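You operate a simulated robot arm through the tools that you are given. There is no shell and no other tool. Be economical: measure what you need, move in short steps, check, and stop when the job is done.

The job below is to be done with a simulated two-armed robot. You get a single attempt, and the scene is never put back.

JOB
Switch the red plate switch on. Put one of the cups from the top of the small white table on the small ring there. Switch the left black switch on. Close the top clear drawer. Shut the middle clear drawer. Take the curved card from the top of the drawer unit and leave it on the top of the press cabinet. Press the yellow button two times. Put one of the rolls from the top of the tall stool on the middle right shelf of the back rack. Stack the teal tape roll from the top of the grey cabinet on top of the white tape roll. The order is free. Set down upright: cup.
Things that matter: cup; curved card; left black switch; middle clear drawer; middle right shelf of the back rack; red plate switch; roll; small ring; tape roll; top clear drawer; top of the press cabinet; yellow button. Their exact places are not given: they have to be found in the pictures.

The check looks at the end state, three seconds after you hand in, the way a careful person would. Anything else that was tipped, shoved, dropped, spilled or broken makes it a failure.

ROBOT AND FRAMES
Two 7-joint arms with two-finger parallel grippers on one trunk, on a base that drives. Base frame: it is fixed to the floor where the robot stands at the start and does not move with it; the origin is under the middle of the robot, x ahead of it, y to its left, z up. Units: mm, degrees, N and s.
The left shoulder is at the start at [30, 119, 960], the right one opposite. With the tool pointing down near the work surface each hand reaches from about 280 to 680 mm from the robot's upright axis, wherever it stands, measured 20 degrees to its own side. Places, roughly: cup (7x7x12 cm) [200, -1700, 900]; curved card [2000, -2000, 1000]; left black switch [800, -1900, 1000]; middle clear drawer [2000, -2000, 900]; middle right shelf of the back rack [700, -6600, 900]; red plate switch [500, -200, 800]; roll (5x5x4 cm) [-500, -4200, 900]; roll (6x6x5 cm) [-300, -4100, 900]; small ring [0, -1750, 750]; tape roll [-750, -5000, 750]; top clear drawer [2000, -2000, 1000]; top of the press cabinet (27x20 cm) [1920, -4540, 820]; yellow button [2200, -1900, 900]. Payload 3.43 kg a hand.
The tool frame of a hand sits at the grasp point between the pads (the TCP): z along the fingers, y along the line on which they close. The tips reach 30 mm beyond it. The gripper opens to 94 mm. The fingers are 28 mm wide and 10 mm thick; the gripper's body (50 by 96 mm) begins 55 mm behind the TCP.
Orientation is told as [roll, pitch, yaw] about the base's x, y, z axes, in that order, counted from this pose: with the fingers straight down and closing along the base's y, the tool's x points along the base's -x, its y along +y and its z along -z.

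CONTROLS
- The arms move only by the tool send_rows. It takes "left_series", "right_series" or both (then of equal length, played together; a hand with none holds still); each is a list of rows, each an object of numbers (a shift or turn left out is 0, a gripper value left out holds the last): "grip": the opening in per cent of the stroke, from 0 (shut) to 100 (fully open); "dx", "dy", "dz": the shift along the tool's x, y, z in mm; "ax", "ay", "az": the turn, a rotation vector about the tool's x, y, z in degrees. In form: [{"grip": .., "dx": .., "dy": .., "dz": .., "ax": .., "ay": .., "az": ..}, ...]. A call has 1 to 8 rows; each row shifts and turns the commanded pose from where the row before left it, along the tool's axes as they then stand. Rows are played at 5 a second. More than 50 mm and 8.6 degrees between two rows, or a gripper value outside its range, and nothing of the call is played. Where a pose cannot be reached the arm comes as near as it can. A force on the tool above 40 N (or 10 N above the force at the start of the call, whichever is more), or a blocked arm, ends the call early, and 0.2 s more pass. The fingers move at their own pace (about 72 mm/s each) and stop on an object; they squeeze with about 33 N. The grip force told is the motor's: it shows also when the fingers shut on nothing. Time passes only in rows, and 0.2 s behind the last, so rows that do not move let the fingers close. The reply holds the time, the measured pose of the TCP, the force on the tool along the base axes, the opening and the grip force, in the units named above and with some noise, with the torque about the TCP (base axes, N m) and any sound that the robot's microphone picked up.
- Cameras (640 x 400 px; columns grow to the right, rows downward): "scene" is now at [40.9, -25.9, 1658.5]; the picture's right is [-0.34, -0.94, 0.00], its down [-0.77, 0.27, -0.58] and it looks along [0.55, -0.20, -0.81] (base axes); focal length 249 px, centre (320, 200). "left" rides on the left gripper at [76, -14, -102] in its tool frame; the picture's right is [0.18, 0.98, 0.00], its down [-0.75, 0.14, -0.64] and it looks along [-0.63, 0.12, 0.77] (tool axes); focal length 243 px, centre (320, 200). "right" rides on the right gripper at [76, 14, -102] in its tool frame; the picture's right is [-0.18, 0.98, 0.00], its down [-0.75, -0.14, -0.64] and it looks along [-0.63, -0.12, 0.77] (tool axes); focal length 243 px, centre (320, 200).
- get_image(camera): a new picture of that camera. The clock stands still meanwhile.
- slide_trunk(by): slides the trunk up (or, below 0, down) by that many mm; the arms and the scene camera ride with it, the base frame stays. It gives what a move gives, with no picture.
- base_move(legs): drives the robot by 1 to 6 legs, each [ahead, turn to the left] in mm and degrees, along the robot's own axes; the way and the turn of a leg run together, so that a leg with both is an arc; at most 1500 mm and 180 degrees a leg. The arms and the cameras ride along, it lands a little off, and it stops where it bumps. It gives what a move gives.
- head_to(pan, tilt): turns the head with the scene camera to pan (to the left, within 143 degrees either way) and tilt (down, from -29 to 69), counted from straight ahead of the robot. It gives what a move gives.
- pixel_to_xyz(camera, pixels): for up to 12 pixels [column, row] of the newest picture of that camera ("zoom" is the newest enlarged one), the place [x, y, z] in the base frame of the surface seen there, good to about 2 mm. The clock stands still meanwhile.
- close_up(camera, box): a new picture of the part [left, top, right, bottom] of that camera's present view, enlarged. The clock stands still meanwhile.
- hand_in(): hands the job in; it is judged then, once.

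Keep the steps short. Do not move on a guess: measure, check each grasp and each placing, and mend mistakes. In all there are 131 turns and 146 pictures (those below and enlarged ones count). Leave the grippers open and the arms clear of the work at the hand-in unless told otherwise, and finish with a single line.

The tools are called after "Request:" as a command line: name --argument value ..., lists and objects as JSON in quotes. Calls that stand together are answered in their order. send_rows: Moves the arms, as the interface text tells. Its arguments: {"type":"object","properties":{"left_series":{"type":"array","items":{"type":"object","properties":{"grip":{"type":"number"},"dx":{"type":"number"},"dy":{"type":"number"},"dz":{"type":"number"},"ax":{"type":"number"},"ay":{"type":"number"},"az":{"type":"number"}}}},"right_series":{"type":"array","items":{"type":"object","properties":{"grip":{"type":"number"},"dx":{"type":"number"},"dy":{"type":"number"},"dz":{"type":"number"},"ax":{"type":"number"},"ay":{"type":"number"},"az":{"type":"number"}}}}},"required":[]} The other tools are called the same way: slide_trunk (by) slides the trunk up or down; base_move (legs) drives the base; head_to (pan, tilt) turns the head that bears the scene camera; get_image (camera) takes a picture; pixel_to_xyz (camera, pixels) gives the place of the surface under pixels of a picture; close_up (camera, box) takes an enlarged picture of a part of a camera's view; hand_in () hands the job in.

At the start:

```text
time: 0.0
left_tool_pos: [428.9, -8.3, 1122.4]
left_tcp_rot: [0.1, -0.1, 0.0]
left_ft_force: [0.6, 0.8, -0.6]
left_moment: [-0.01, -0.01, -0.02]
left_grip_width: 93.9
left_grip_force: 0.0
right_tool_pos: [296.4, -310.2, 1150.7]
right_tcp_rot: [0.0, 0.0, 0.0]
right_ft_force: [-0.8, 0.3, 0.7]
right_moment: [-0.02, 0.0, -0.01]
right_grip_width: 93.7
right_grip_force: 0.0
trunk travel left (down, up): [-225.0, 185.0]
robot x, y, heading: [0.7, -0.2, 0.1]
head pan, tilt: [-19.7, 54.4]
```

scene: 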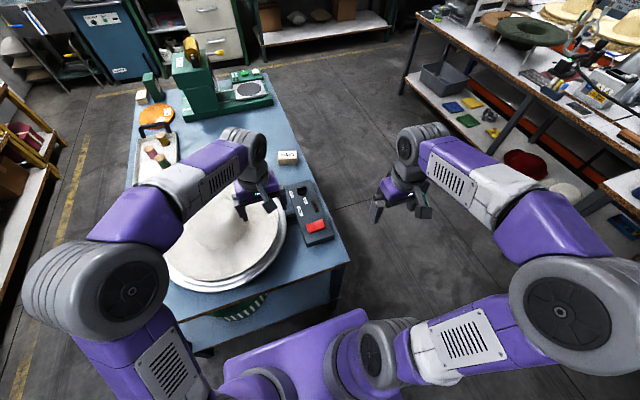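
right: 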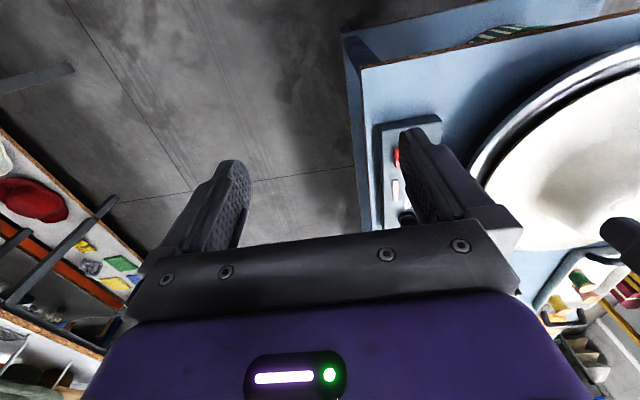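
left: 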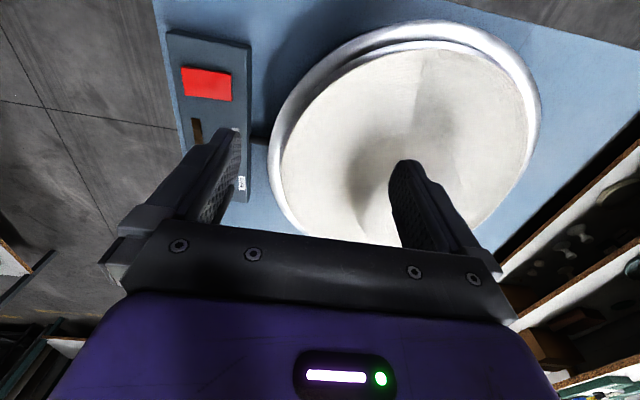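

I see a red plate on a panel near scene pixel (315,226). I'll enlarge it.

Request:
close_up --camera "scene" --box '[260, 130, 360, 260]'

Request:
close_up --camera "left" --box '[140, 10, 300, 210]'

Request:
pixel_to_xyz --camera "scene" --pixels '[[316, 226], [310, 233], [320, 220], [293, 190], [318, 240], [306, 200], [330, 225], [303, 235], [230, 230]]'

```text
3.08 times, centred on (310, 195) of scene
```

zoom: 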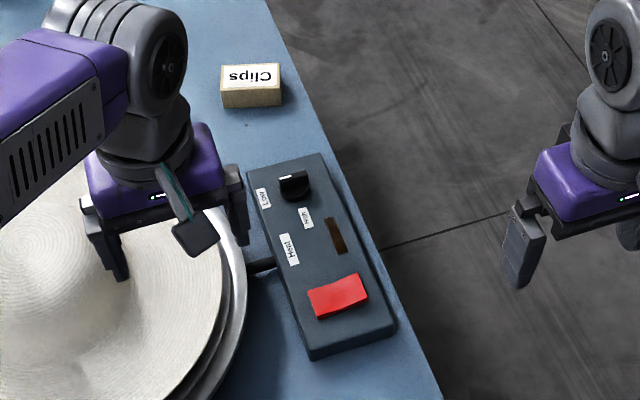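

```text
2.00 times, centred on (220, 110) of left
```

zoom: 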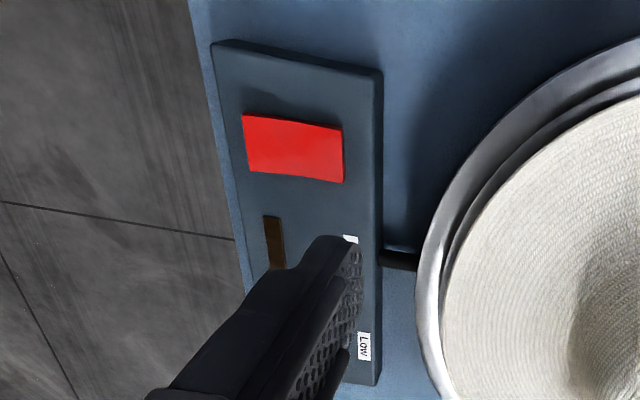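

```text
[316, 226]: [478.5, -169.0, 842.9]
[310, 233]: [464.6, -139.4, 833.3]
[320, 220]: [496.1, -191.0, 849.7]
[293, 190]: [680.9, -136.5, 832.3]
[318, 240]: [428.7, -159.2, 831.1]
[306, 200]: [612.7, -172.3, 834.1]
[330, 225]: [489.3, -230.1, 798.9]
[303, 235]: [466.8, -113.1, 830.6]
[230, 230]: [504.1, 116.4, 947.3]
```

The red plate seems tilted; I'll measure its corners in a tighter picture.

Request:
close_up --camera "scene" --box '[290, 205, 340, 245]'

Request:
pixel_to_xyz --camera "zoom" --pixels '[[245, 220], [280, 275], [320, 190], [420, 180], [400, 225], [300, 250], [440, 220], [370, 200], [350, 300], [200, 230], [470, 240], [360, 90]]'

```text
10.00 times, centred on (315, 225) of scene
```

zoom: 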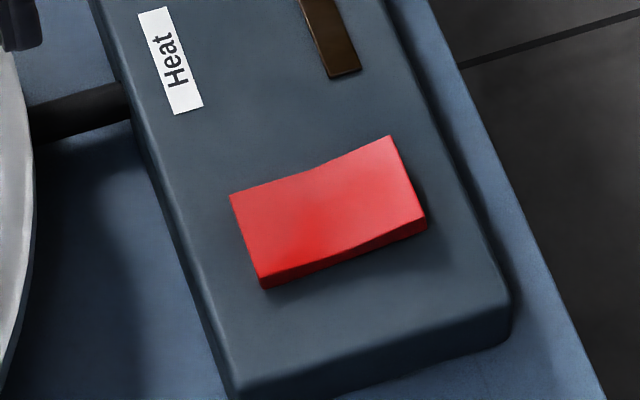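

```text
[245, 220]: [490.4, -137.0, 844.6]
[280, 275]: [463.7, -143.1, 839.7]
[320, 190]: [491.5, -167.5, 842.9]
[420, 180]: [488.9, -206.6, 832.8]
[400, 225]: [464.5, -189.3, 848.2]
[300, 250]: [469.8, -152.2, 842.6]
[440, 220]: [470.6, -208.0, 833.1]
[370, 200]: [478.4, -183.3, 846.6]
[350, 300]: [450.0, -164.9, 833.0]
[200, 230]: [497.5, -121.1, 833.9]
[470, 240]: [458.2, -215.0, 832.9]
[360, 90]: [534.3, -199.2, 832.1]
```

The right end of the rocker (y≈-193) is raised. I'll shut the right gripper, move the left hand aside to the left, and bring the right hand above the raised end.

Request:
send_rows --left_series '[{"dy": 30}, {"dy": 30}, {"dy": 30}, {"dy": 30}, {"dy": 20}, {}, {}, {}]' --right_series '[{"grip": 0, "dx": -30, "dy": 15, "dz": 25}, {"dx": -30, "dy": 17, "dz": 30}, {"dx": -30, "dy": 17, "dz": 30}, {"dx": -30, "dy": 17, "dz": 35}, {"dx": -30, "dy": 17, "dz": 35}, {"dx": -34, "dy": 17, "dz": 32}, {"dy": 17, "dz": 40}, {"dz": 13}]'

```text
time: 1.8
left_tool_pos: [430.3, 131.7, 1122.3]
left_tcp_rot: [0.1, 0.0, -0.1]
left_ft_force: [0.2, -0.2, -0.1]
left_moment: [-0.05, -0.02, 0.01]
left_grip_width: 94.1
left_grip_force: 0.0
right_tool_pos: [482.9, -195.0, 910.1]
right_tcp_rot: [0.1, 0.0, 0.0]
right_ft_force: [-0.8, -0.4, -0.1]
right_moment: [0.01, 0.02, 0.0]
right_grip_width: 0.0
right_grip_force: 32.4
trunk travel left (down, up): [-225.0, 185.0]
robot x, y, heading: [0.5, 1.4, -0.0]
head pan, tilt: [-19.7, 54.4]
```

The tips are at z≈880 over (483,-195). Now I press down about 39 mm, then lift.

Request:
send_rows --right_series '[{"dz": 20}, {"dz": 8}, {"dz": 5}, {"dz": 4}, {"dz": 3}]'

Request:
send_rows --right_series '[{"dz": -30}, {"dz": -45}, {"dz": -45}, {"dz": -45, "dy": -30}, {"dz": -45, "dy": -30}]'

Request:
close_up --camera "scene" --box '[290, 205, 340, 245]'

Request:
pixel_to_xyz --camera "zoom" --pixels '[[245, 220], [280, 275], [320, 190], [400, 225], [300, 250], [370, 200], [390, 170]]'

```text
time: 3.0
left_tool_pos: [428.2, 132.0, 1123.9]
left_tcp_rot: [0.0, -0.1, -0.1]
left_ft_force: [0.2, -0.1, -0.7]
left_moment: [0.0, 0.01, 0.0]
left_grip_width: 94.1
left_grip_force: 0.0
right_tool_pos: [480.9, -193.4, 875.6]
right_tcp_rot: [0.0, -0.4, -0.1]
right_ft_force: [-1.9, -5.4, 23.0]
right_moment: [0.09, 0.22, 0.06]
right_grip_width: 0.1
right_grip_force: 32.8
trunk travel left (down, up): [-225.0, 185.0]
robot x, y, heading: [1.9, 1.3, 0.0]
head pan, tilt: [-19.7, 54.4]
```

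```text
refused: row 4 steps farther than a row can; nothing moved
```

```text
10.00 times, centred on (315, 225) of scene
```

zoom: 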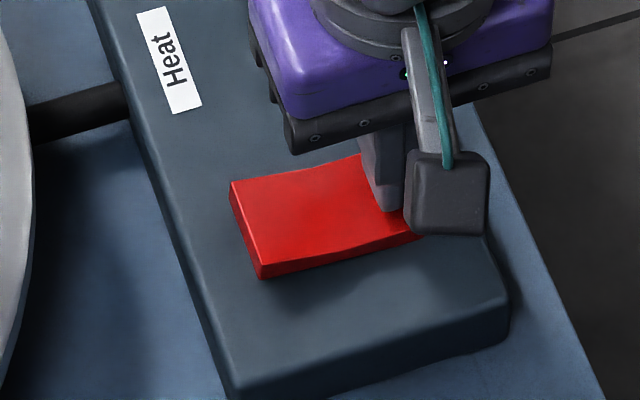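

```text
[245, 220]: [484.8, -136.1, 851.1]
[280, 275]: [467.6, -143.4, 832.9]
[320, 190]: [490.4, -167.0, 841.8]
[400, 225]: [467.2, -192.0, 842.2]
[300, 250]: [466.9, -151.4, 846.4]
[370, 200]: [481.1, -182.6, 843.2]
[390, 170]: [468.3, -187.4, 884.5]
```

It flipped: the left end is now raised. I lift the hand away.

Request:
send_rows --right_series '[{"dz": -30}, {"dz": -45}, {"dz": -45}, {"dz": -45}, {"dz": -35, "dy": -30}, {"dz": -35, "dy": -30}, {"dy": -40, "dx": 25}, {"dy": -20, "dx": 40}]'

Request:
head_to --pan -80 --tilt 25

Request:
get_image --camera "scene"

```text
time: 4.8
left_tool_pos: [428.4, 132.0, 1123.0]
left_tcp_rot: [0.0, 0.0, 0.0]
left_ft_force: [-1.2, 0.1, 0.7]
left_moment: [0.0, -0.01, 0.04]
left_grip_width: 94.2
left_grip_force: 0.0
right_tool_pos: [412.7, -313.5, 1105.9]
right_tcp_rot: [0.0, -0.1, 0.0]
right_ft_force: [0.1, -0.2, 0.0]
right_moment: [0.0, 0.0, 0.0]
right_grip_width: 0.1
right_grip_force: 33.0
trunk travel left (down, up): [-225.0, 185.0]
robot x, y, heading: [2.5, -2.6, -0.0]
head pan, tilt: [-19.7, 54.4]
```

```text
time: 6.1
left_tool_pos: [429.1, 131.9, 1123.5]
left_tcp_rot: [0.0, 0.1, 0.0]
left_ft_force: [-0.5, -0.7, -0.2]
left_moment: [-0.01, 0.0, 0.01]
left_grip_width: 93.9
left_grip_force: 0.1
right_tool_pos: [415.0, -314.3, 1107.0]
right_tcp_rot: [-0.1, 0.0, 0.0]
right_ft_force: [0.2, -1.1, 0.9]
right_moment: [0.03, 0.01, 0.01]
right_grip_width: 0.0
right_grip_force: 33.2
trunk travel left (down, up): [-225.0, 185.0]
robot x, y, heading: [-3.6, 1.8, -0.2]
head pan, tilt: [-80.0, 25.0]
```

```text
138 pictures are left
```

scene: 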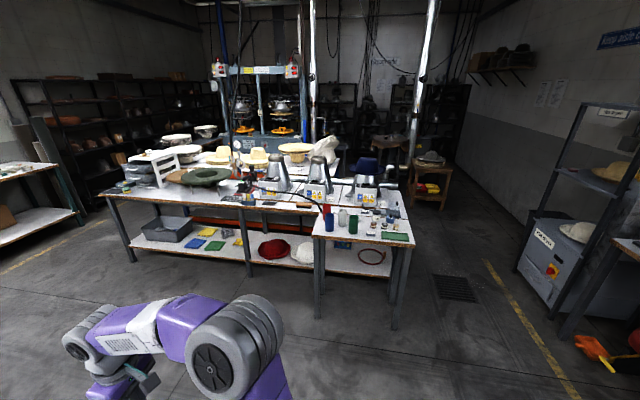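

The small white table with cups is at (360,225). Zooming in and measuring.

Request:
close_up --camera "scene" --box '[225, 150, 425, 275]'

Request:
close_up --camera "scene" --box '[310, 185, 420, 255]'

Request:
pixel_to_xyz --camera "scene" --pixels '[[329, 220], [353, 225], [395, 237], [317, 238], [410, 246], [400, 205], [317, 300], [110, 200], [250, 200], [343, 217], [372, 228], [308, 195]]'

```text
3.20 times, centred on (325, 212) of scene
```

zoom: 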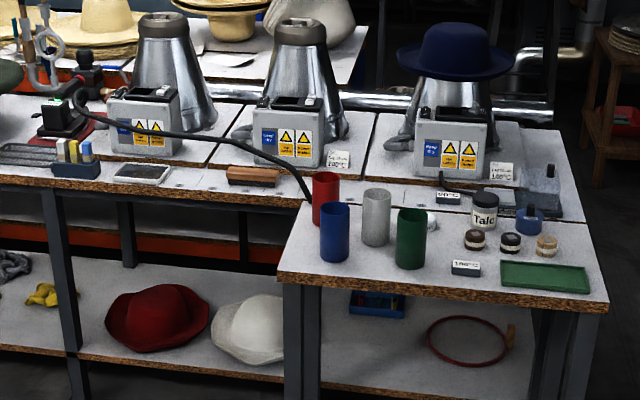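

```text
5.71 times, centred on (365, 220) of scene
```

zoom: 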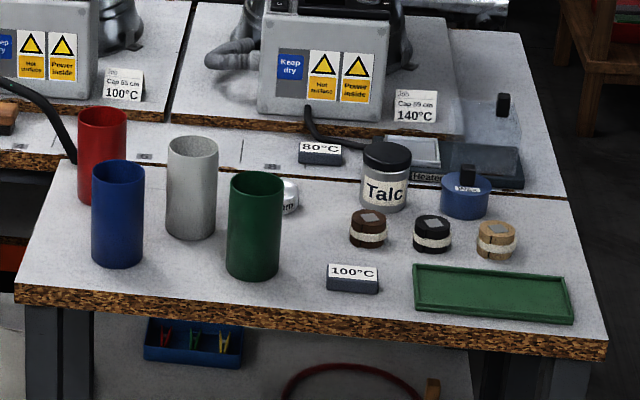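

```text
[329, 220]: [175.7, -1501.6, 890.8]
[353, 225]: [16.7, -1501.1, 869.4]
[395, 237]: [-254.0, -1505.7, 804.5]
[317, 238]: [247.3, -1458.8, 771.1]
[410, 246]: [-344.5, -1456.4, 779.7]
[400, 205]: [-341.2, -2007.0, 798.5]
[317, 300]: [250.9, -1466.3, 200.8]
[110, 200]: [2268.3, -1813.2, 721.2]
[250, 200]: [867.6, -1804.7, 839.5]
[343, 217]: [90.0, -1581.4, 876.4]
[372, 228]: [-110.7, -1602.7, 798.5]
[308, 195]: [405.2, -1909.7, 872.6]
```

Next, the small white table (front edge y≈-1457, x -345..250, top ≈796). I turn right 90° and drive up to look for the ring from above.

Request:
base_move --legs '[[0, -90], [850, 0]]'

Request:
head_to --pan 0 --tilt 40

Request:
get_image --camera "scene"

```text
time: 14.3
left_tool_pos: [153.4, -1264.8, 1122.4]
left_tcp_rot: [-0.1, 0.0, -89.1]
left_ft_force: [-0.2, 1.3, 0.5]
left_moment: [-0.01, -0.04, 0.04]
left_grip_width: 93.9
left_grip_force: 0.1
right_tool_pos: [-293.5, -1255.7, 1105.3]
right_tcp_rot: [0.0, 0.1, -89.1]
right_ft_force: [-0.4, 0.8, -0.7]
right_moment: [-0.01, -0.02, 0.01]
right_grip_width: 0.0
right_grip_force: 32.4
trunk travel left (down, up): [-225.0, 185.0]
robot x, y, heading: [15.7, -837.0, -89.1]
head pan, tilt: [-80.0, 25.0]
```

```text
time: 15.9
left_tool_pos: [152.4, -1263.5, 1123.2]
left_tcp_rot: [0.0, 0.0, -89.1]
left_ft_force: [-0.6, 0.1, 0.1]
left_moment: [-0.02, -0.01, 0.01]
left_grip_width: 94.0
left_grip_force: 0.0
right_tool_pos: [-294.3, -1256.1, 1106.1]
right_tcp_rot: [0.0, 0.0, -89.1]
right_ft_force: [0.3, 0.2, 0.1]
right_moment: [0.01, 0.01, 0.01]
right_grip_width: 0.0
right_grip_force: 33.1
trunk travel left (down, up): [-225.0, 185.0]
robot x, y, heading: [12.9, -834.1, -89.1]
head pan, tilt: [0.0, 40.0]
```

```text
135 pictures are left
```

scene: 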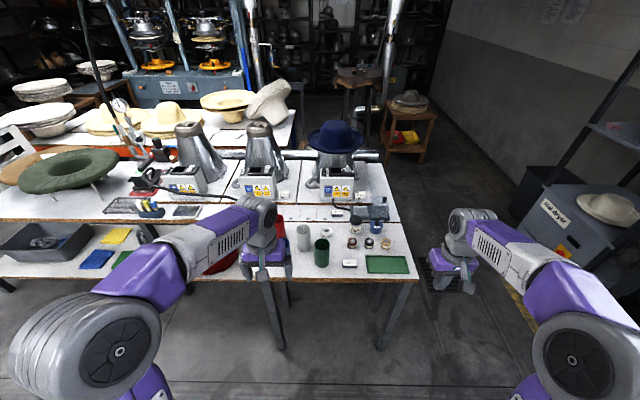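

Request:
close_up --camera "scene" --box '[260, 190, 420, 290]'

Request:
pixel_to_xyz --camera "zoom" --pixels '[[180, 190], [245, 200], [180, 160], [245, 245], [90, 220], [225, 165], [350, 195], [410, 215], [460, 200], [360, 240], [300, 170], [340, 270]]'

Request:
get_image --camera "left"

```text
4.00 times, centred on (340, 240) of scene
```

zoom: 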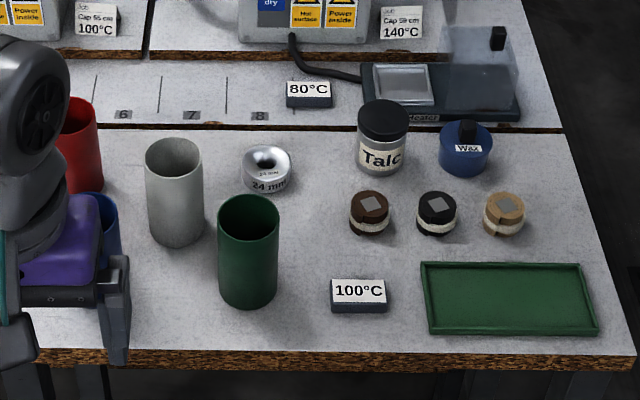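

```text
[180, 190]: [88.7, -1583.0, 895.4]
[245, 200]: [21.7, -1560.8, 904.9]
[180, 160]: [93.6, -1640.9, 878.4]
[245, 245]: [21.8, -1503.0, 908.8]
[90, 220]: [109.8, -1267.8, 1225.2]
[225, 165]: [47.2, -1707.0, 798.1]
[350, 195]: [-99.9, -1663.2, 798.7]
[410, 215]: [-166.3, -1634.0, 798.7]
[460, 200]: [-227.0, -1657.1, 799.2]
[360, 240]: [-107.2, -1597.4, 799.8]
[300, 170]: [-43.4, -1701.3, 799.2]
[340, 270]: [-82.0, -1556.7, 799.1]
```

```text
133 pictures are left
```

left: 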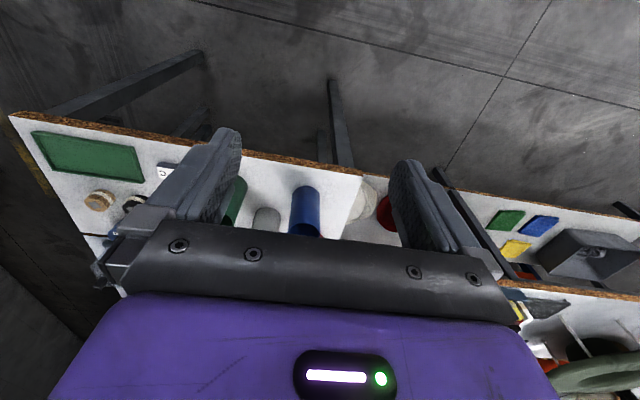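

The "24 mm" grey ring at zoom (266,170) seems to be the small ring. Measuring it and the cups.

Request:
close_up --camera "scene" --box '[290, 215, 350, 270]'

Request:
pixel_to_xyz --camera "zoom" --pixels '[[400, 99], [380, 115], [432, 115], [405, 117], [405, 135], [398, 90], [395, 200], [325, 210], [370, 175], [335, 250], [220, 180], [200, 100]]'

```text
7.27 times, centred on (320, 242) of scene
```

zoom: 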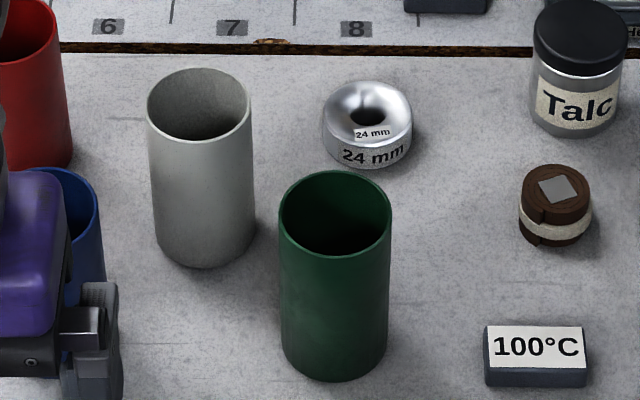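

```text
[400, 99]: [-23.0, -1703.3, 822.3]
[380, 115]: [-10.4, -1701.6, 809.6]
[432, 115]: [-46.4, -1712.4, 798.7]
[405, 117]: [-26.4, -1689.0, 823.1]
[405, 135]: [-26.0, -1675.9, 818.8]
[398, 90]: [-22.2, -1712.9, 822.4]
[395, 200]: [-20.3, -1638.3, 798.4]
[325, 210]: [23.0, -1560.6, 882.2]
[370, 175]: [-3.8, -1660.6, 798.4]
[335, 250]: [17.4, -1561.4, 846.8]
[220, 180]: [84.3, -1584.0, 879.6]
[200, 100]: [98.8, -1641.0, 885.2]
```

The ring centre is about (0,-1697), top z≈823. The green cup at about (20,-1530) has free space around it. I pull the left hand aside, open the right, and drive 240 mm closer.

Request:
send_rows --left_series '[{"dx": 30, "dy": 30}, {"dx": 30, "dy": 30}, {"dx": 30, "dy": 30}, {"dx": 20, "dy": 20}]' --right_series '[{"grip": 100}, {}, {}, {}]'

Request:
base_move --legs '[[240, 0]]'

Request:
head_to --pan 0 --tilt 52

Request:
get_image --camera "scene"

Request:
close_up --camera "scene" --box '[240, 170, 420, 280]'

```text
time: 16.9
left_tool_pos: [262.0, -1150.8, 1120.6]
left_tcp_rot: [0.0, 0.0, -89.2]
left_ft_force: [1.5, -0.8, 0.0]
left_moment: [-0.03, -0.03, 0.01]
left_grip_width: 94.3
left_grip_force: 0.0
right_tool_pos: [-293.8, -1256.4, 1105.4]
right_tcp_rot: [-0.1, 0.0, -89.1]
right_ft_force: [-0.3, -0.2, 0.0]
right_moment: [-0.01, -0.02, 0.01]
right_grip_width: 94.1
right_grip_force: 0.1
trunk travel left (down, up): [-225.0, 185.0]
robot x, y, heading: [13.2, -836.1, -89.3]
head pan, tilt: [0.0, 40.0]
```

```text
time: 18.6
left_tool_pos: [264.8, -1390.8, 1121.0]
left_tcp_rot: [0.0, 0.0, -89.2]
left_ft_force: [0.3, -0.2, -0.2]
left_moment: [0.03, 0.01, 0.02]
left_grip_width: 94.2
left_grip_force: 0.1
right_tool_pos: [-291.2, -1494.1, 1105.0]
right_tcp_rot: [0.0, 0.0, -89.2]
right_ft_force: [-1.2, 0.1, -0.4]
right_moment: [0.03, -0.02, -0.01]
right_grip_width: 94.3
right_grip_force: 0.0
trunk travel left (down, up): [-225.0, 185.0]
robot x, y, heading: [17.4, -1074.8, -89.2]
head pan, tilt: [0.0, 40.0]
```

```text
time: 19.4
left_tool_pos: [263.6, -1390.8, 1120.7]
left_tcp_rot: [0.0, 0.1, -89.1]
left_ft_force: [0.5, 0.5, 0.9]
left_moment: [0.0, 0.01, -0.01]
left_grip_width: 94.1
left_grip_force: 0.0
right_tool_pos: [-290.3, -1495.8, 1105.3]
right_tcp_rot: [0.0, 0.0, -89.2]
right_ft_force: [-0.4, -0.1, 0.0]
right_moment: [0.02, -0.03, -0.02]
right_grip_width: 94.2
right_grip_force: 0.2
trunk travel left (down, up): [-225.0, 185.0]
robot x, y, heading: [21.8, -1072.7, -89.2]
head pan, tilt: [0.0, 52.0]
```

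```text
131 pictures are left
```

scene: 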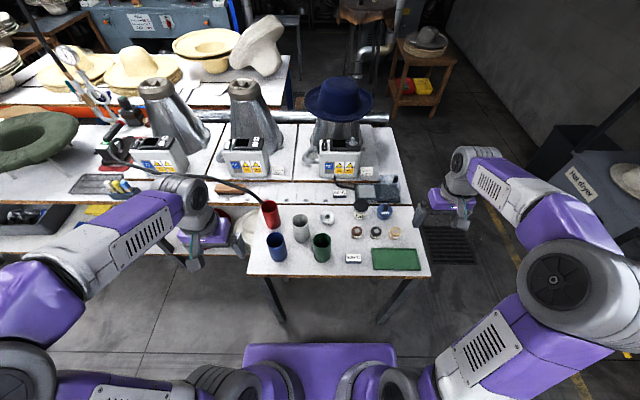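

```text
3.56 times, centred on (330, 225) of scene
```

zoom: 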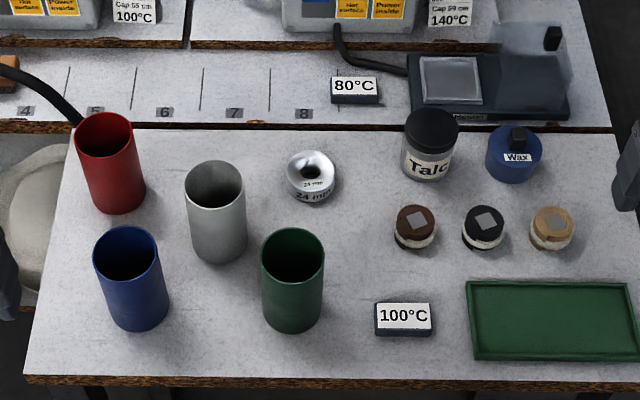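

Measuring the green cup's rim and the ring in this steeper view.

Request:
close_up --camera "scene" --box '[305, 200, 355, 265]'

Request:
pixel_to_xyz --camera "scene" --pixels '[[321, 251], [321, 257], [316, 248], [327, 248], [319, 244], [321, 235]]'

```text
6.15 times, centred on (330, 232) of scene
```

zoom: 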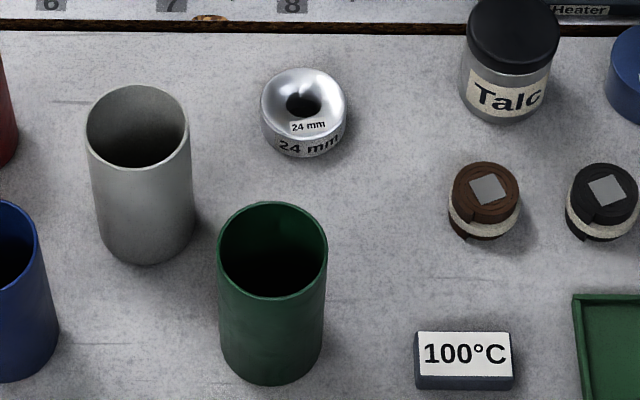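

```text
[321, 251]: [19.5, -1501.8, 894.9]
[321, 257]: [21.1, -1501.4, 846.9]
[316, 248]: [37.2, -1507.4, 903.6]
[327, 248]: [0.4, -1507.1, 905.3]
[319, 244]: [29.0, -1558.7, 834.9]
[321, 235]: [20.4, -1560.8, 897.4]
```

Request:
pixel_to_xyz --camera "zoom" --pixels '[[303, 75], [270, 100], [337, 100], [305, 120], [280, 85], [325, 85], [303, 145], [272, 299], [272, 330], [272, 203], [222, 260], [323, 260]]'

```text
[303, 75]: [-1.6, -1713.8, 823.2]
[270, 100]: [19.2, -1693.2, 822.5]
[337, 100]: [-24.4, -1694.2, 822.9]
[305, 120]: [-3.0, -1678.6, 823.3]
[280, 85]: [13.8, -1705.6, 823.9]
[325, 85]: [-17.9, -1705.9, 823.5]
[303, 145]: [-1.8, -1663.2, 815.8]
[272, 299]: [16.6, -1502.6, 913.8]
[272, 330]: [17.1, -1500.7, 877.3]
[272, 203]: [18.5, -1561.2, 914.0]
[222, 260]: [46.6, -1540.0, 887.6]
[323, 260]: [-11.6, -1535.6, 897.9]
```

Green cup centre (18,-1532), top ≈916. Ring centre (-2.5,-1693). I move the right hand above the cup first.

Request:
send_rows --right_series '[{"dy": 44, "dx": -6}, {"dy": 44, "dx": -6}, {"dy": 44, "dx": -6}, {"dy": 44, "dx": -6}, {"dy": 44, "dx": -6}, {"dy": 44, "dx": -5}, {"dy": 43, "dx": -5, "dz": 10}, {"dz": 45}]'

Request:
get_image --camera "right"

```text
time: 21.2
left_tool_pos: [263.9, -1390.5, 1121.7]
left_tcp_rot: [0.0, 0.0, -89.2]
left_ft_force: [0.5, 0.0, -0.2]
left_moment: [0.02, -0.02, 0.0]
left_grip_width: 94.0
left_grip_force: 0.0
right_tool_pos: [17.0, -1531.0, 1051.0]
right_tcp_rot: [0.0, 0.0, -89.3]
right_ft_force: [0.4, -0.1, -0.4]
right_moment: [0.05, -0.01, 0.01]
right_grip_width: 93.7
right_grip_force: 0.0
trunk travel left (down, up): [-225.0, 185.0]
robot x, y, heading: [18.0, -1079.2, -89.0]
head pan, tilt: [0.0, 52.0]
```

```text
128 pictures are left
```

right: 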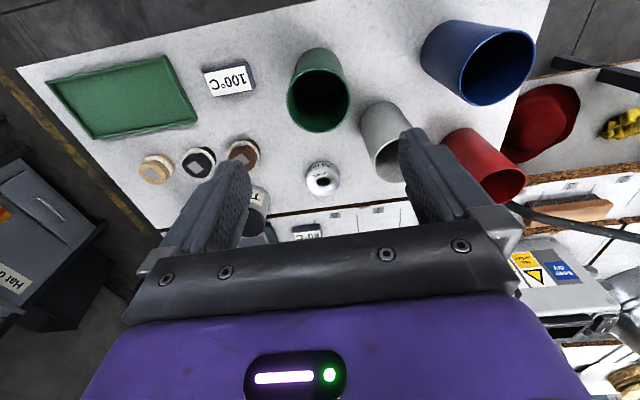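

It lines up; descending 173 mm around the cup, then closing.

Request:
send_rows --right_series '[{"dz": 40}, {"dz": 40}, {"dz": 40}, {"dz": 30}, {"dz": 23}]'

Request:
close_up --camera "scene" --box '[260, 180, 400, 280]'

```text
time: 22.4
left_tool_pos: [263.3, -1391.3, 1121.3]
left_tcp_rot: [0.0, 0.1, -89.3]
left_ft_force: [-1.2, -1.0, 0.2]
left_moment: [0.01, 0.03, -0.01]
left_grip_width: 94.1
left_grip_force: 0.1
right_tool_pos: [16.2, -1529.4, 878.3]
right_tcp_rot: [0.0, 0.0, -89.3]
right_ft_force: [-0.2, 0.1, 0.0]
right_moment: [-0.01, 0.03, 0.0]
right_grip_width: 94.1
right_grip_force: 0.0
trunk travel left (down, up): [-225.0, 185.0]
robot x, y, heading: [14.7, -1072.5, -89.3]
head pan, tilt: [0.0, 52.0]
```

```text
4.00 times, centred on (330, 230) of scene
```

zoom: 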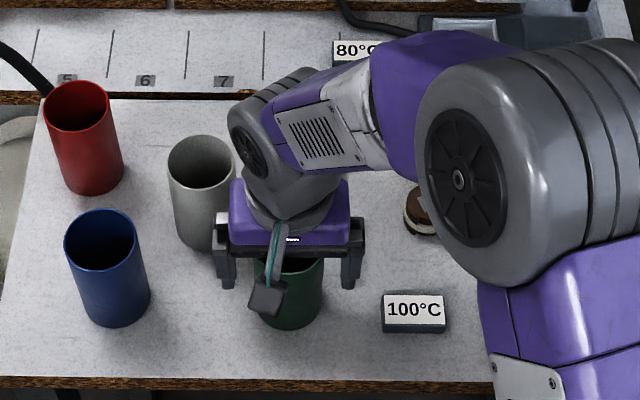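

Request:
send_rows --right_series '[{"grip": 0}, {}, {}, {}]'

Request:
send_rows --right_series '[{"dz": -20}, {"dz": -20}, {"dz": -15}]'

Request:
close_up --camera "scene" --box '[260, 180, 400, 280]'

```text
time: 23.4
left_tool_pos: [264.1, -1389.5, 1120.0]
left_tcp_rot: [-0.1, 0.0, -89.2]
left_ft_force: [-0.7, -0.2, -0.3]
left_moment: [0.02, 0.0, -0.04]
left_grip_width: 93.9
left_grip_force: 0.0
right_tool_pos: [15.5, -1529.7, 879.6]
right_tcp_rot: [0.0, 0.0, -89.2]
right_ft_force: [0.2, -0.7, -0.2]
right_moment: [-0.02, 0.0, -0.01]
right_grip_width: 61.6
right_grip_force: 33.0
trunk travel left (down, up): [-225.0, 185.0]
robot x, y, heading: [19.1, -1072.6, -89.4]
head pan, tilt: [0.0, 52.0]
```

```text
time: 24.2
left_tool_pos: [265.0, -1389.7, 1121.8]
left_tcp_rot: [0.1, 0.1, -89.2]
left_ft_force: [0.7, 0.3, 0.1]
left_moment: [0.0, 0.01, -0.01]
left_grip_width: 93.7
left_grip_force: 0.1
right_tool_pos: [16.4, -1528.4, 933.1]
right_tcp_rot: [0.0, -0.1, -89.2]
right_ft_force: [-0.4, 0.5, -1.1]
right_moment: [-0.01, 0.02, 0.0]
right_grip_width: 61.6
right_grip_force: 33.0
trunk travel left (down, up): [-225.0, 185.0]
robot x, y, heading: [17.6, -1077.3, -89.4]
head pan, tilt: [0.0, 52.0]
```

```text
4.00 times, centred on (330, 230) of scene
```

zoom: 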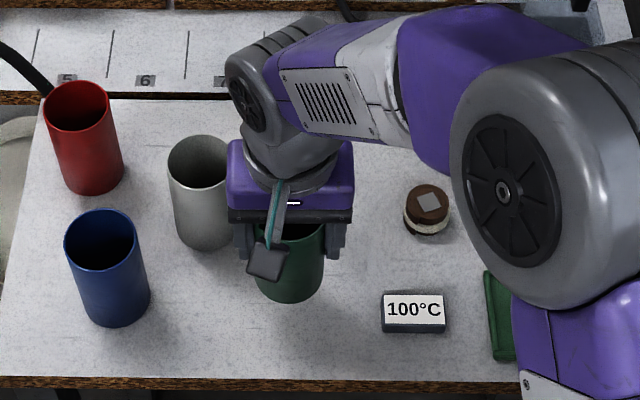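

The cup is held (61.6 mm). I raise, sidestep away from the grey cup, and move over the ring.

Request:
send_rows --right_series '[{"dz": -35}, {"dz": -10, "dy": -40}, {"dx": -45}, {"dx": -45}, {"dx": -45}, {"dx": -27, "dy": 19}, {}]'

Request:
close_up --camera "scene" --box '[260, 160, 400, 260]'

Request:
get_image --camera "right"

```text
time: 25.8
left_tool_pos: [263.6, -1389.3, 1122.0]
left_tcp_rot: [0.0, -0.1, -89.2]
left_ft_force: [0.1, 0.3, 0.0]
left_moment: [0.02, -0.02, -0.02]
left_grip_width: 93.8
left_grip_force: 0.1
right_tool_pos: [-4.8, -1690.5, 977.2]
right_tcp_rot: [0.0, 0.0, -89.2]
right_ft_force: [-0.4, 0.0, -0.7]
right_moment: [0.01, -0.03, -0.01]
right_grip_width: 61.5
right_grip_force: 33.1
trunk travel left (down, up): [-225.0, 185.0]
robot x, y, heading: [19.2, -1073.7, -89.3]
head pan, tilt: [0.0, 52.0]
```

```text
4.00 times, centred on (330, 210) of scene
```

zoom: 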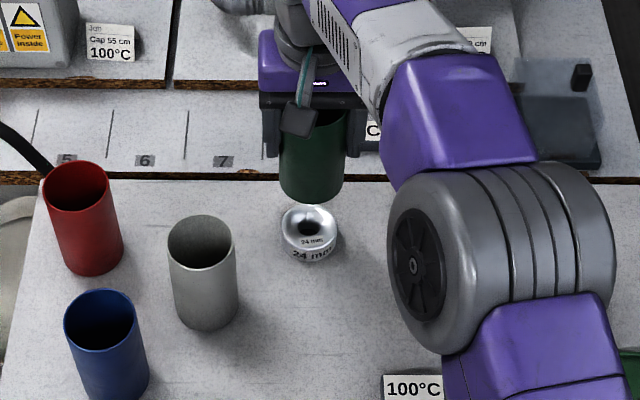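

```text
124 pictures are left
```

right: 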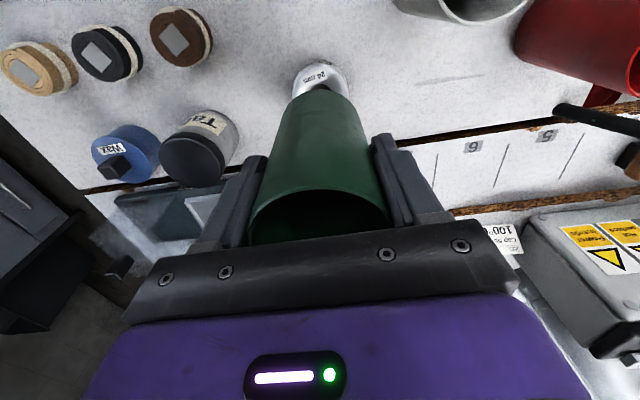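

Lined up over the ring. Before lowering, I check the elbow's height above the small items.

Request:
pixel_to_xyz --camera "zoom" --pixels '[[410, 265], [430, 335], [500, 330], [540, 320], [420, 300]]'

```text
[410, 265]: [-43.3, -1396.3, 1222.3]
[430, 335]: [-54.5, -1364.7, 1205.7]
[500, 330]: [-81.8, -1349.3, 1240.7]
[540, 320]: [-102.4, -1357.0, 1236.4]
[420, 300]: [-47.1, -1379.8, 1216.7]
```

The elbow is high (z>1200). Lowering the cup 71 mm onto the ring.

Request:
send_rows --right_series '[{"dz": 30, "dy": 1.5}, {"dz": 25}, {"dz": 10}, {"dz": 4}, {"dz": 2}, {}]'

Request:
close_up --camera "scene" --box '[290, 170, 370, 230]'

```text
time: 27.2
left_tool_pos: [264.2, -1390.1, 1121.7]
left_tcp_rot: [0.0, 0.1, -89.1]
left_ft_force: [-0.3, -0.5, -0.4]
left_moment: [-0.01, 0.0, -0.02]
left_grip_width: 94.0
left_grip_force: 0.1
right_tool_pos: [-2.1, -1692.4, 906.1]
right_tcp_rot: [0.1, 0.0, -89.4]
right_ft_force: [0.1, -0.1, -1.1]
right_moment: [-0.02, -0.03, 0.02]
right_grip_width: 62.0
right_grip_force: 33.3
trunk travel left (down, up): [-225.0, 185.0]
robot x, y, heading: [18.0, -1073.3, -89.1]
head pan, tilt: [0.0, 52.0]
```

```text
6.67 times, centred on (330, 200) of scene
```

zoom: 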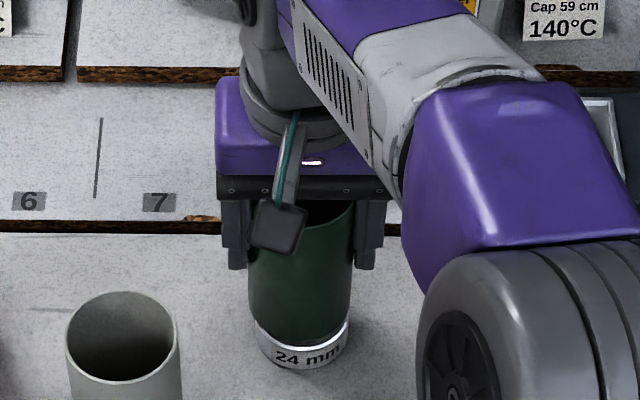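

Very nearly down, centred. Lowering the last 2–3 mm until contact, then releasing.

Request:
send_rows --right_series '[{"dz": 1.5}, {"dz": 1}, {"dz": 0.5}]'

Request:
send_rows --right_series '[{"grip": 100}, {}, {}, {"dz": -20}, {"dz": -40}, {"dz": -45}, {"dz": -40}]'

Request:
close_up --camera "scene" --box '[290, 170, 370, 230]'

```text
time: 28.0
left_tool_pos: [262.9, -1390.6, 1120.9]
left_tcp_rot: [0.0, 0.0, -89.2]
left_ft_force: [0.1, 0.1, -0.4]
left_moment: [0.01, 0.04, 0.0]
left_grip_width: 94.1
left_grip_force: 0.1
right_tool_pos: [-1.5, -1691.2, 902.6]
right_tcp_rot: [-0.1, 0.0, -89.1]
right_ft_force: [0.5, -0.5, -1.2]
right_moment: [0.02, 0.01, -0.02]
right_grip_width: 61.6
right_grip_force: 33.3
trunk travel left (down, up): [-225.0, 185.0]
robot x, y, heading: [16.2, -1076.5, -89.3]
head pan, tilt: [0.0, 52.0]
```

```text
time: 29.6
left_tool_pos: [262.4, -1390.6, 1121.1]
left_tcp_rot: [0.0, 0.0, -89.2]
left_ft_force: [0.2, -0.8, -0.2]
left_moment: [0.03, 0.0, 0.01]
left_grip_width: 94.1
left_grip_force: 0.0
right_tool_pos: [-2.6, -1692.0, 1048.3]
right_tcp_rot: [0.0, 0.0, -89.3]
right_ft_force: [0.1, 0.3, 0.2]
right_moment: [0.01, 0.02, 0.03]
right_grip_width: 94.1
right_grip_force: 0.1
trunk travel left (down, up): [-225.0, 185.0]
robot x, y, heading: [19.3, -1075.9, -88.9]
head pan, tilt: [0.0, 52.0]
```

```text
6.67 times, centred on (330, 200) of scene
```

zoom: 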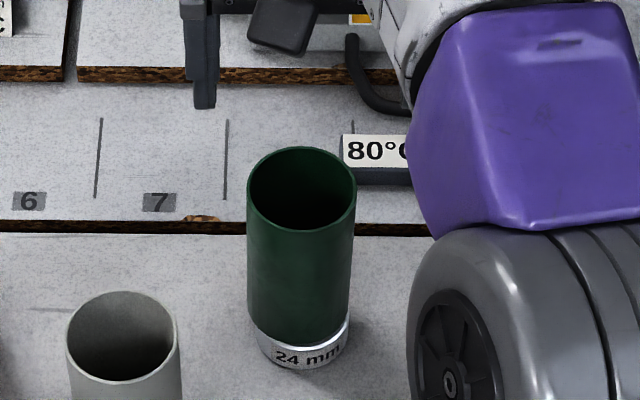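

Cup stands upright on the ring. I retract the right hand, back off and drive to in front of the long bench at x≈850.

Request:
send_rows --right_series '[{"dz": -45}, {"dx": 45}, {"dx": 45}, {"dx": 45}, {"dx": 45, "dy": -20}, {"dx": 40, "dy": -25}, {"dx": 30, "dy": -35}, {"dy": -45}]'

Request:
base_move --legs '[[-300, 0], [0, 90], [880, 0], [0, -91]]'

Request:
head_to --pan 0 --tilt 35

Request:
get_image --camera "scene"

```text
time: 31.4
left_tool_pos: [263.2, -1390.2, 1121.5]
left_tcp_rot: [0.0, -0.1, -89.2]
left_ft_force: [-0.1, -0.3, 0.1]
left_moment: [0.0, 0.02, 0.02]
left_grip_width: 94.4
left_grip_force: 0.0
right_tool_pos: [-131.9, -1433.2, 1086.9]
right_tcp_rot: [-0.1, 0.0, -89.2]
right_ft_force: [-0.8, 0.3, 0.4]
right_moment: [0.01, 0.0, -0.02]
right_grip_width: 93.8
right_grip_force: 0.1
right hand out of reach, approached as far as the arm can: row 1
trunk travel left (down, up): [-225.0, 185.0]
robot x, y, heading: [16.4, -1076.1, -89.2]
head pan, tilt: [0.0, 52.0]
```

```text
time: 45.2
left_tool_pos: [1147.3, -1089.8, 1121.9]
left_tcp_rot: [0.0, 0.0, -88.8]
left_ft_force: [0.3, 0.0, 0.1]
left_moment: [0.03, 0.02, -0.02]
left_grip_width: 93.8
left_grip_force: 0.1
right_tool_pos: [753.8, -1136.5, 1087.8]
right_tcp_rot: [0.0, 0.0, -88.9]
right_ft_force: [-0.4, 0.4, 0.0]
right_moment: [-0.01, -0.01, 0.01]
right_grip_width: 94.2
right_grip_force: 0.0
trunk travel left (down, up): [-225.0, 185.0]
robot x, y, heading: [896.2, -774.2, -88.8]
head pan, tilt: [0.0, 52.0]
```

```text
time: 46.0
left_tool_pos: [1147.4, -1090.9, 1121.0]
left_tcp_rot: [0.0, 0.0, -88.9]
left_ft_force: [-0.4, -0.1, 0.3]
left_moment: [-0.04, -0.03, 0.02]
left_grip_width: 93.9
left_grip_force: 0.0
right_tool_pos: [753.2, -1134.8, 1087.0]
right_tcp_rot: [0.1, 0.0, -88.8]
right_ft_force: [0.1, 0.4, -0.1]
right_moment: [-0.02, 0.03, -0.02]
right_grip_width: 94.1
right_grip_force: 0.1
trunk travel left (down, up): [-225.0, 185.0]
robot x, y, heading: [895.8, -780.0, -88.8]
head pan, tilt: [0.0, 35.0]
```

```text
121 pictures are left
```

scene: 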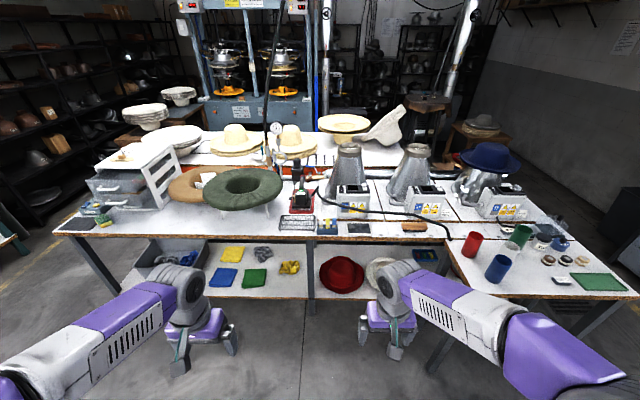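

Request:
close_up --camera "scene" --box '[265, 165, 385, 240]'

Request:
close_up --camera "scene" --box '[70, 130, 230, 240]'

Request:
close_up --camera "scene" --box '[380, 165, 580, 290]'

```text
5.33 times, centred on (325, 202) of scene
```

zoom: 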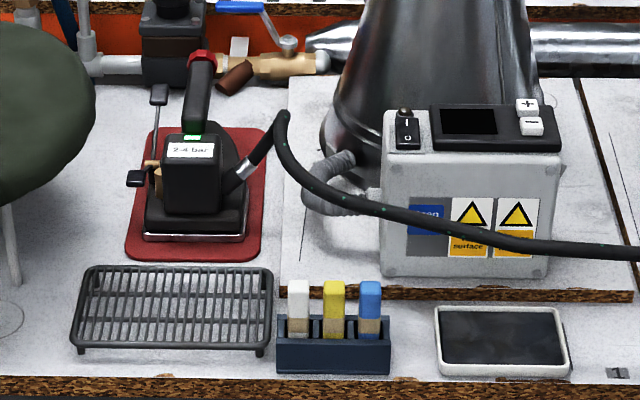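

```text
3.64 times, centred on (150, 185) of scene
```

zoom: 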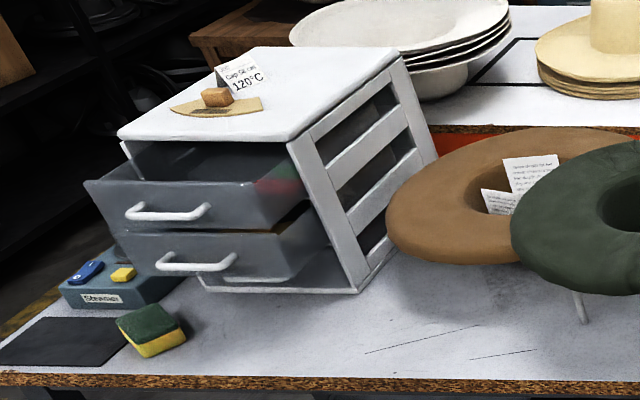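

```text
3.20 times, centred on (480, 228) of scene
```

zoom: 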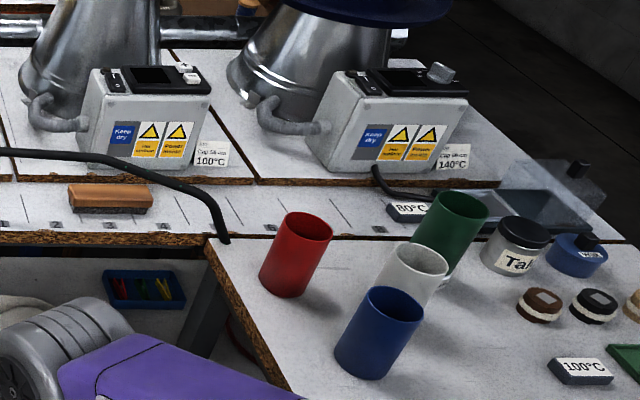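

The left controller (x≈750) has a black rocker at zoom (405,130). Zooming in and measuring.

Request:
close_up --camera "scene" --box '[332, 178, 376, 206]'

Request:
pixel_to_xyz --camera "zoom" --pixels '[[123, 100], [120, 125], [115, 150], [115, 185], [150, 200], [80, 120], [80, 190], [180, 90], [200, 290], [120, 105], [120, 165], [250, 130]]'

```text
14.29 times, centred on (354, 192) of scene
```

zoom: 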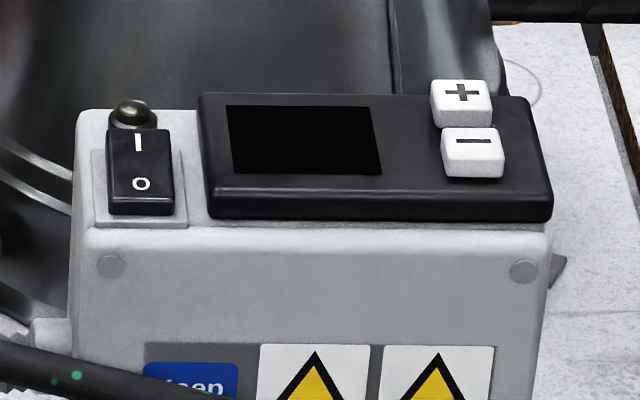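

```text
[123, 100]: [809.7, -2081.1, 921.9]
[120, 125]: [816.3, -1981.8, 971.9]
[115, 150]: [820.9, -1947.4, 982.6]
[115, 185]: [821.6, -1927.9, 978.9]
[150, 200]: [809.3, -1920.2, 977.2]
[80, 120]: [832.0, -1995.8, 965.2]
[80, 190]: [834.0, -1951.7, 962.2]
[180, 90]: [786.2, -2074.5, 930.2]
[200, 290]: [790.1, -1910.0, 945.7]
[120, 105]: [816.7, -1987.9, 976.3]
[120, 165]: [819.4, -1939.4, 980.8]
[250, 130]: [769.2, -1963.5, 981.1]
```

The rocker's near "O" end is low (977), the far "I" end is raised (~984). It is off. I drive 560 mm forward to reach its "I" end with the right hand.

Request:
base_move --legs '[[560, 0]]'

Request:
head_to --pan 0 --tilt 48

Request:
get_image --camera "scene"

```text
time: 49.3
left_tool_pos: [1167.9, -1647.9, 1119.9]
left_tcp_rot: [-0.1, 0.0, -87.9]
left_ft_force: [0.1, 0.0, -0.4]
left_moment: [-0.01, 0.04, 0.0]
left_grip_width: 94.0
left_grip_force: 0.1
right_tool_pos: [775.6, -1699.5, 1087.3]
right_tcp_rot: [0.0, 0.0, -87.9]
right_ft_force: [0.1, -0.2, -0.7]
right_moment: [-0.03, -0.01, 0.01]
right_grip_width: 94.0
right_grip_force: 0.1
trunk travel left (down, up): [-225.0, 185.0]
robot x, y, heading: [913.4, -1337.5, -87.9]
head pan, tilt: [0.0, 35.0]
```

```text
time: 50.0
left_tool_pos: [1169.4, -1645.9, 1122.1]
left_tcp_rot: [0.0, 0.0, -87.9]
left_ft_force: [-0.1, 0.2, -0.1]
left_moment: [0.0, -0.02, 0.01]
left_grip_width: 94.0
left_grip_force: 0.1
right_tool_pos: [775.9, -1698.8, 1087.1]
right_tcp_rot: [0.0, 0.0, -87.9]
right_ft_force: [0.0, -0.1, 0.0]
right_moment: [0.01, 0.01, 0.03]
right_grip_width: 93.9
right_grip_force: 0.1
trunk travel left (down, up): [-225.0, 185.0]
robot x, y, heading: [913.8, -1334.6, -87.9]
head pan, tilt: [0.0, 48.0]
```

```text
116 pictures are left
```

scene: 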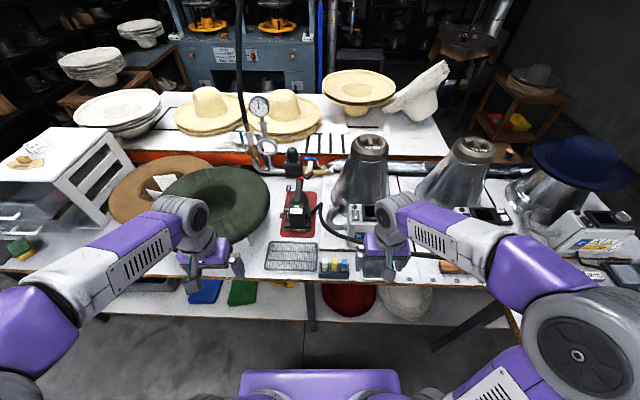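

Request:
close_up --camera "scene" --box '[340, 196, 388, 226]'

Request:
pixel_to_xyz --camera "zoom" --pixels '[[120, 130], [120, 150], [120, 170], [120, 190], [120, 110], [120, 90], [95, 150], [145, 150], [250, 120]]'

```text
13.33 times, centred on (364, 211) of scene
```

zoom: 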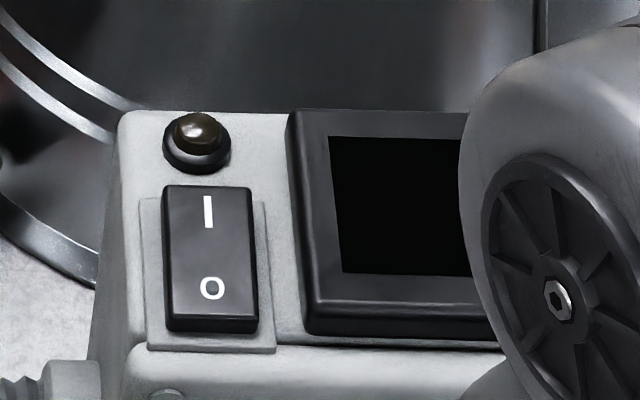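

```text
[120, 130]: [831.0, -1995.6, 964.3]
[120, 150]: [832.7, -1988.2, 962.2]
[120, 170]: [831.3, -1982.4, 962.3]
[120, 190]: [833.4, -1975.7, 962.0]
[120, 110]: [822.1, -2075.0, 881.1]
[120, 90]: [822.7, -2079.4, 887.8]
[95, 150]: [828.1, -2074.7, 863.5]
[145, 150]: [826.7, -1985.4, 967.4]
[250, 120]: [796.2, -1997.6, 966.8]
```

Request:
pixel_to_xyz --camera "zoom" --pixels '[[207, 192], [208, 215], [210, 240], [210, 265], [212, 295], [212, 310], [175, 200], [245, 200], [215, 325], [197, 130], [195, 165], [265, 210]]'

```text
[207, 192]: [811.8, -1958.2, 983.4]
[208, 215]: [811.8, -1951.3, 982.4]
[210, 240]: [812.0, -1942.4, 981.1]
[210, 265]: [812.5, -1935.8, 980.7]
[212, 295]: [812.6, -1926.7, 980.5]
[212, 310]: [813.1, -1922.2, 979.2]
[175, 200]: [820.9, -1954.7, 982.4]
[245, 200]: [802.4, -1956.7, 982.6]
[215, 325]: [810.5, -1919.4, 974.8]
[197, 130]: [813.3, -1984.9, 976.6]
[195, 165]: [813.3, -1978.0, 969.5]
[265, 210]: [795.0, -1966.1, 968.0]
```

Rocker spans x 800–823, y -1920..-1959. I shut the right gripper and bring it above (812,-1955).

Request:
send_rows --right_series '[{"grip": 0, "dx": -45}, {"dx": -45}, {"dx": -45, "dy": 10}, {"dx": -45, "dy": 10}, {"dx": -45, "dy": 6.7}, {"dx": -32.3}, {"dz": 30}, {"dz": 22}]'

Request:
close_up --camera "scene" --box '[330, 170, 394, 210]'

Request:
get_image --camera "right"

```text
time: 51.8
left_tool_pos: [1168.4, -1647.1, 1120.7]
left_tcp_rot: [0.0, 0.1, -87.8]
left_ft_force: [0.6, -0.3, 0.2]
left_moment: [0.03, 0.02, 0.0]
left_grip_width: 94.3
left_grip_force: 0.1
right_tool_pos: [810.6, -1954.3, 1035.4]
right_tcp_rot: [0.0, 0.1, -87.9]
right_ft_force: [-0.5, -0.1, -0.3]
right_moment: [-0.02, -0.04, 0.01]
right_grip_width: 0.0
right_grip_force: 32.7
trunk travel left (down, up): [-225.0, 185.0]
robot x, y, heading: [916.3, -1339.7, -87.8]
head pan, tilt: [0.0, 48.0]
```

```text
10.00 times, centred on (362, 190) of scene
```

zoom: 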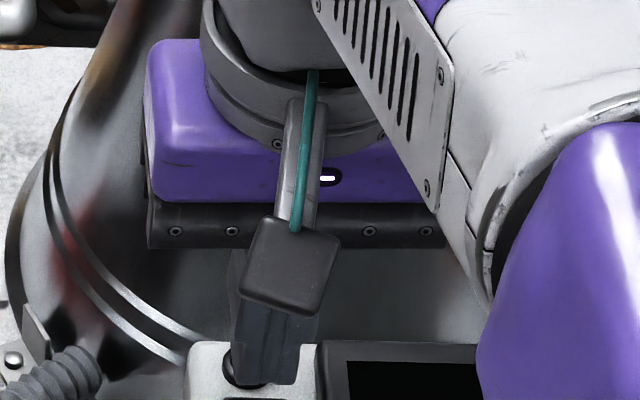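

```text
113 pictures are left
```

right: 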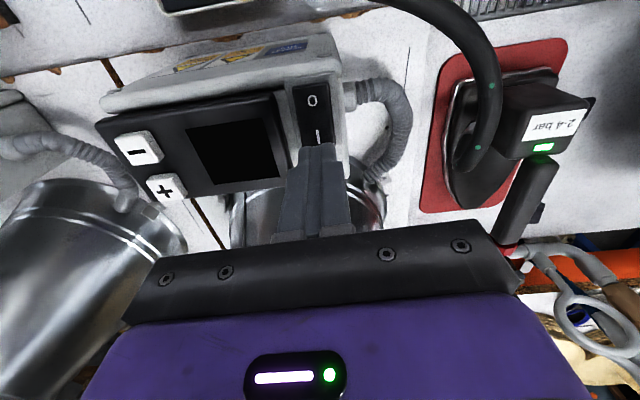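

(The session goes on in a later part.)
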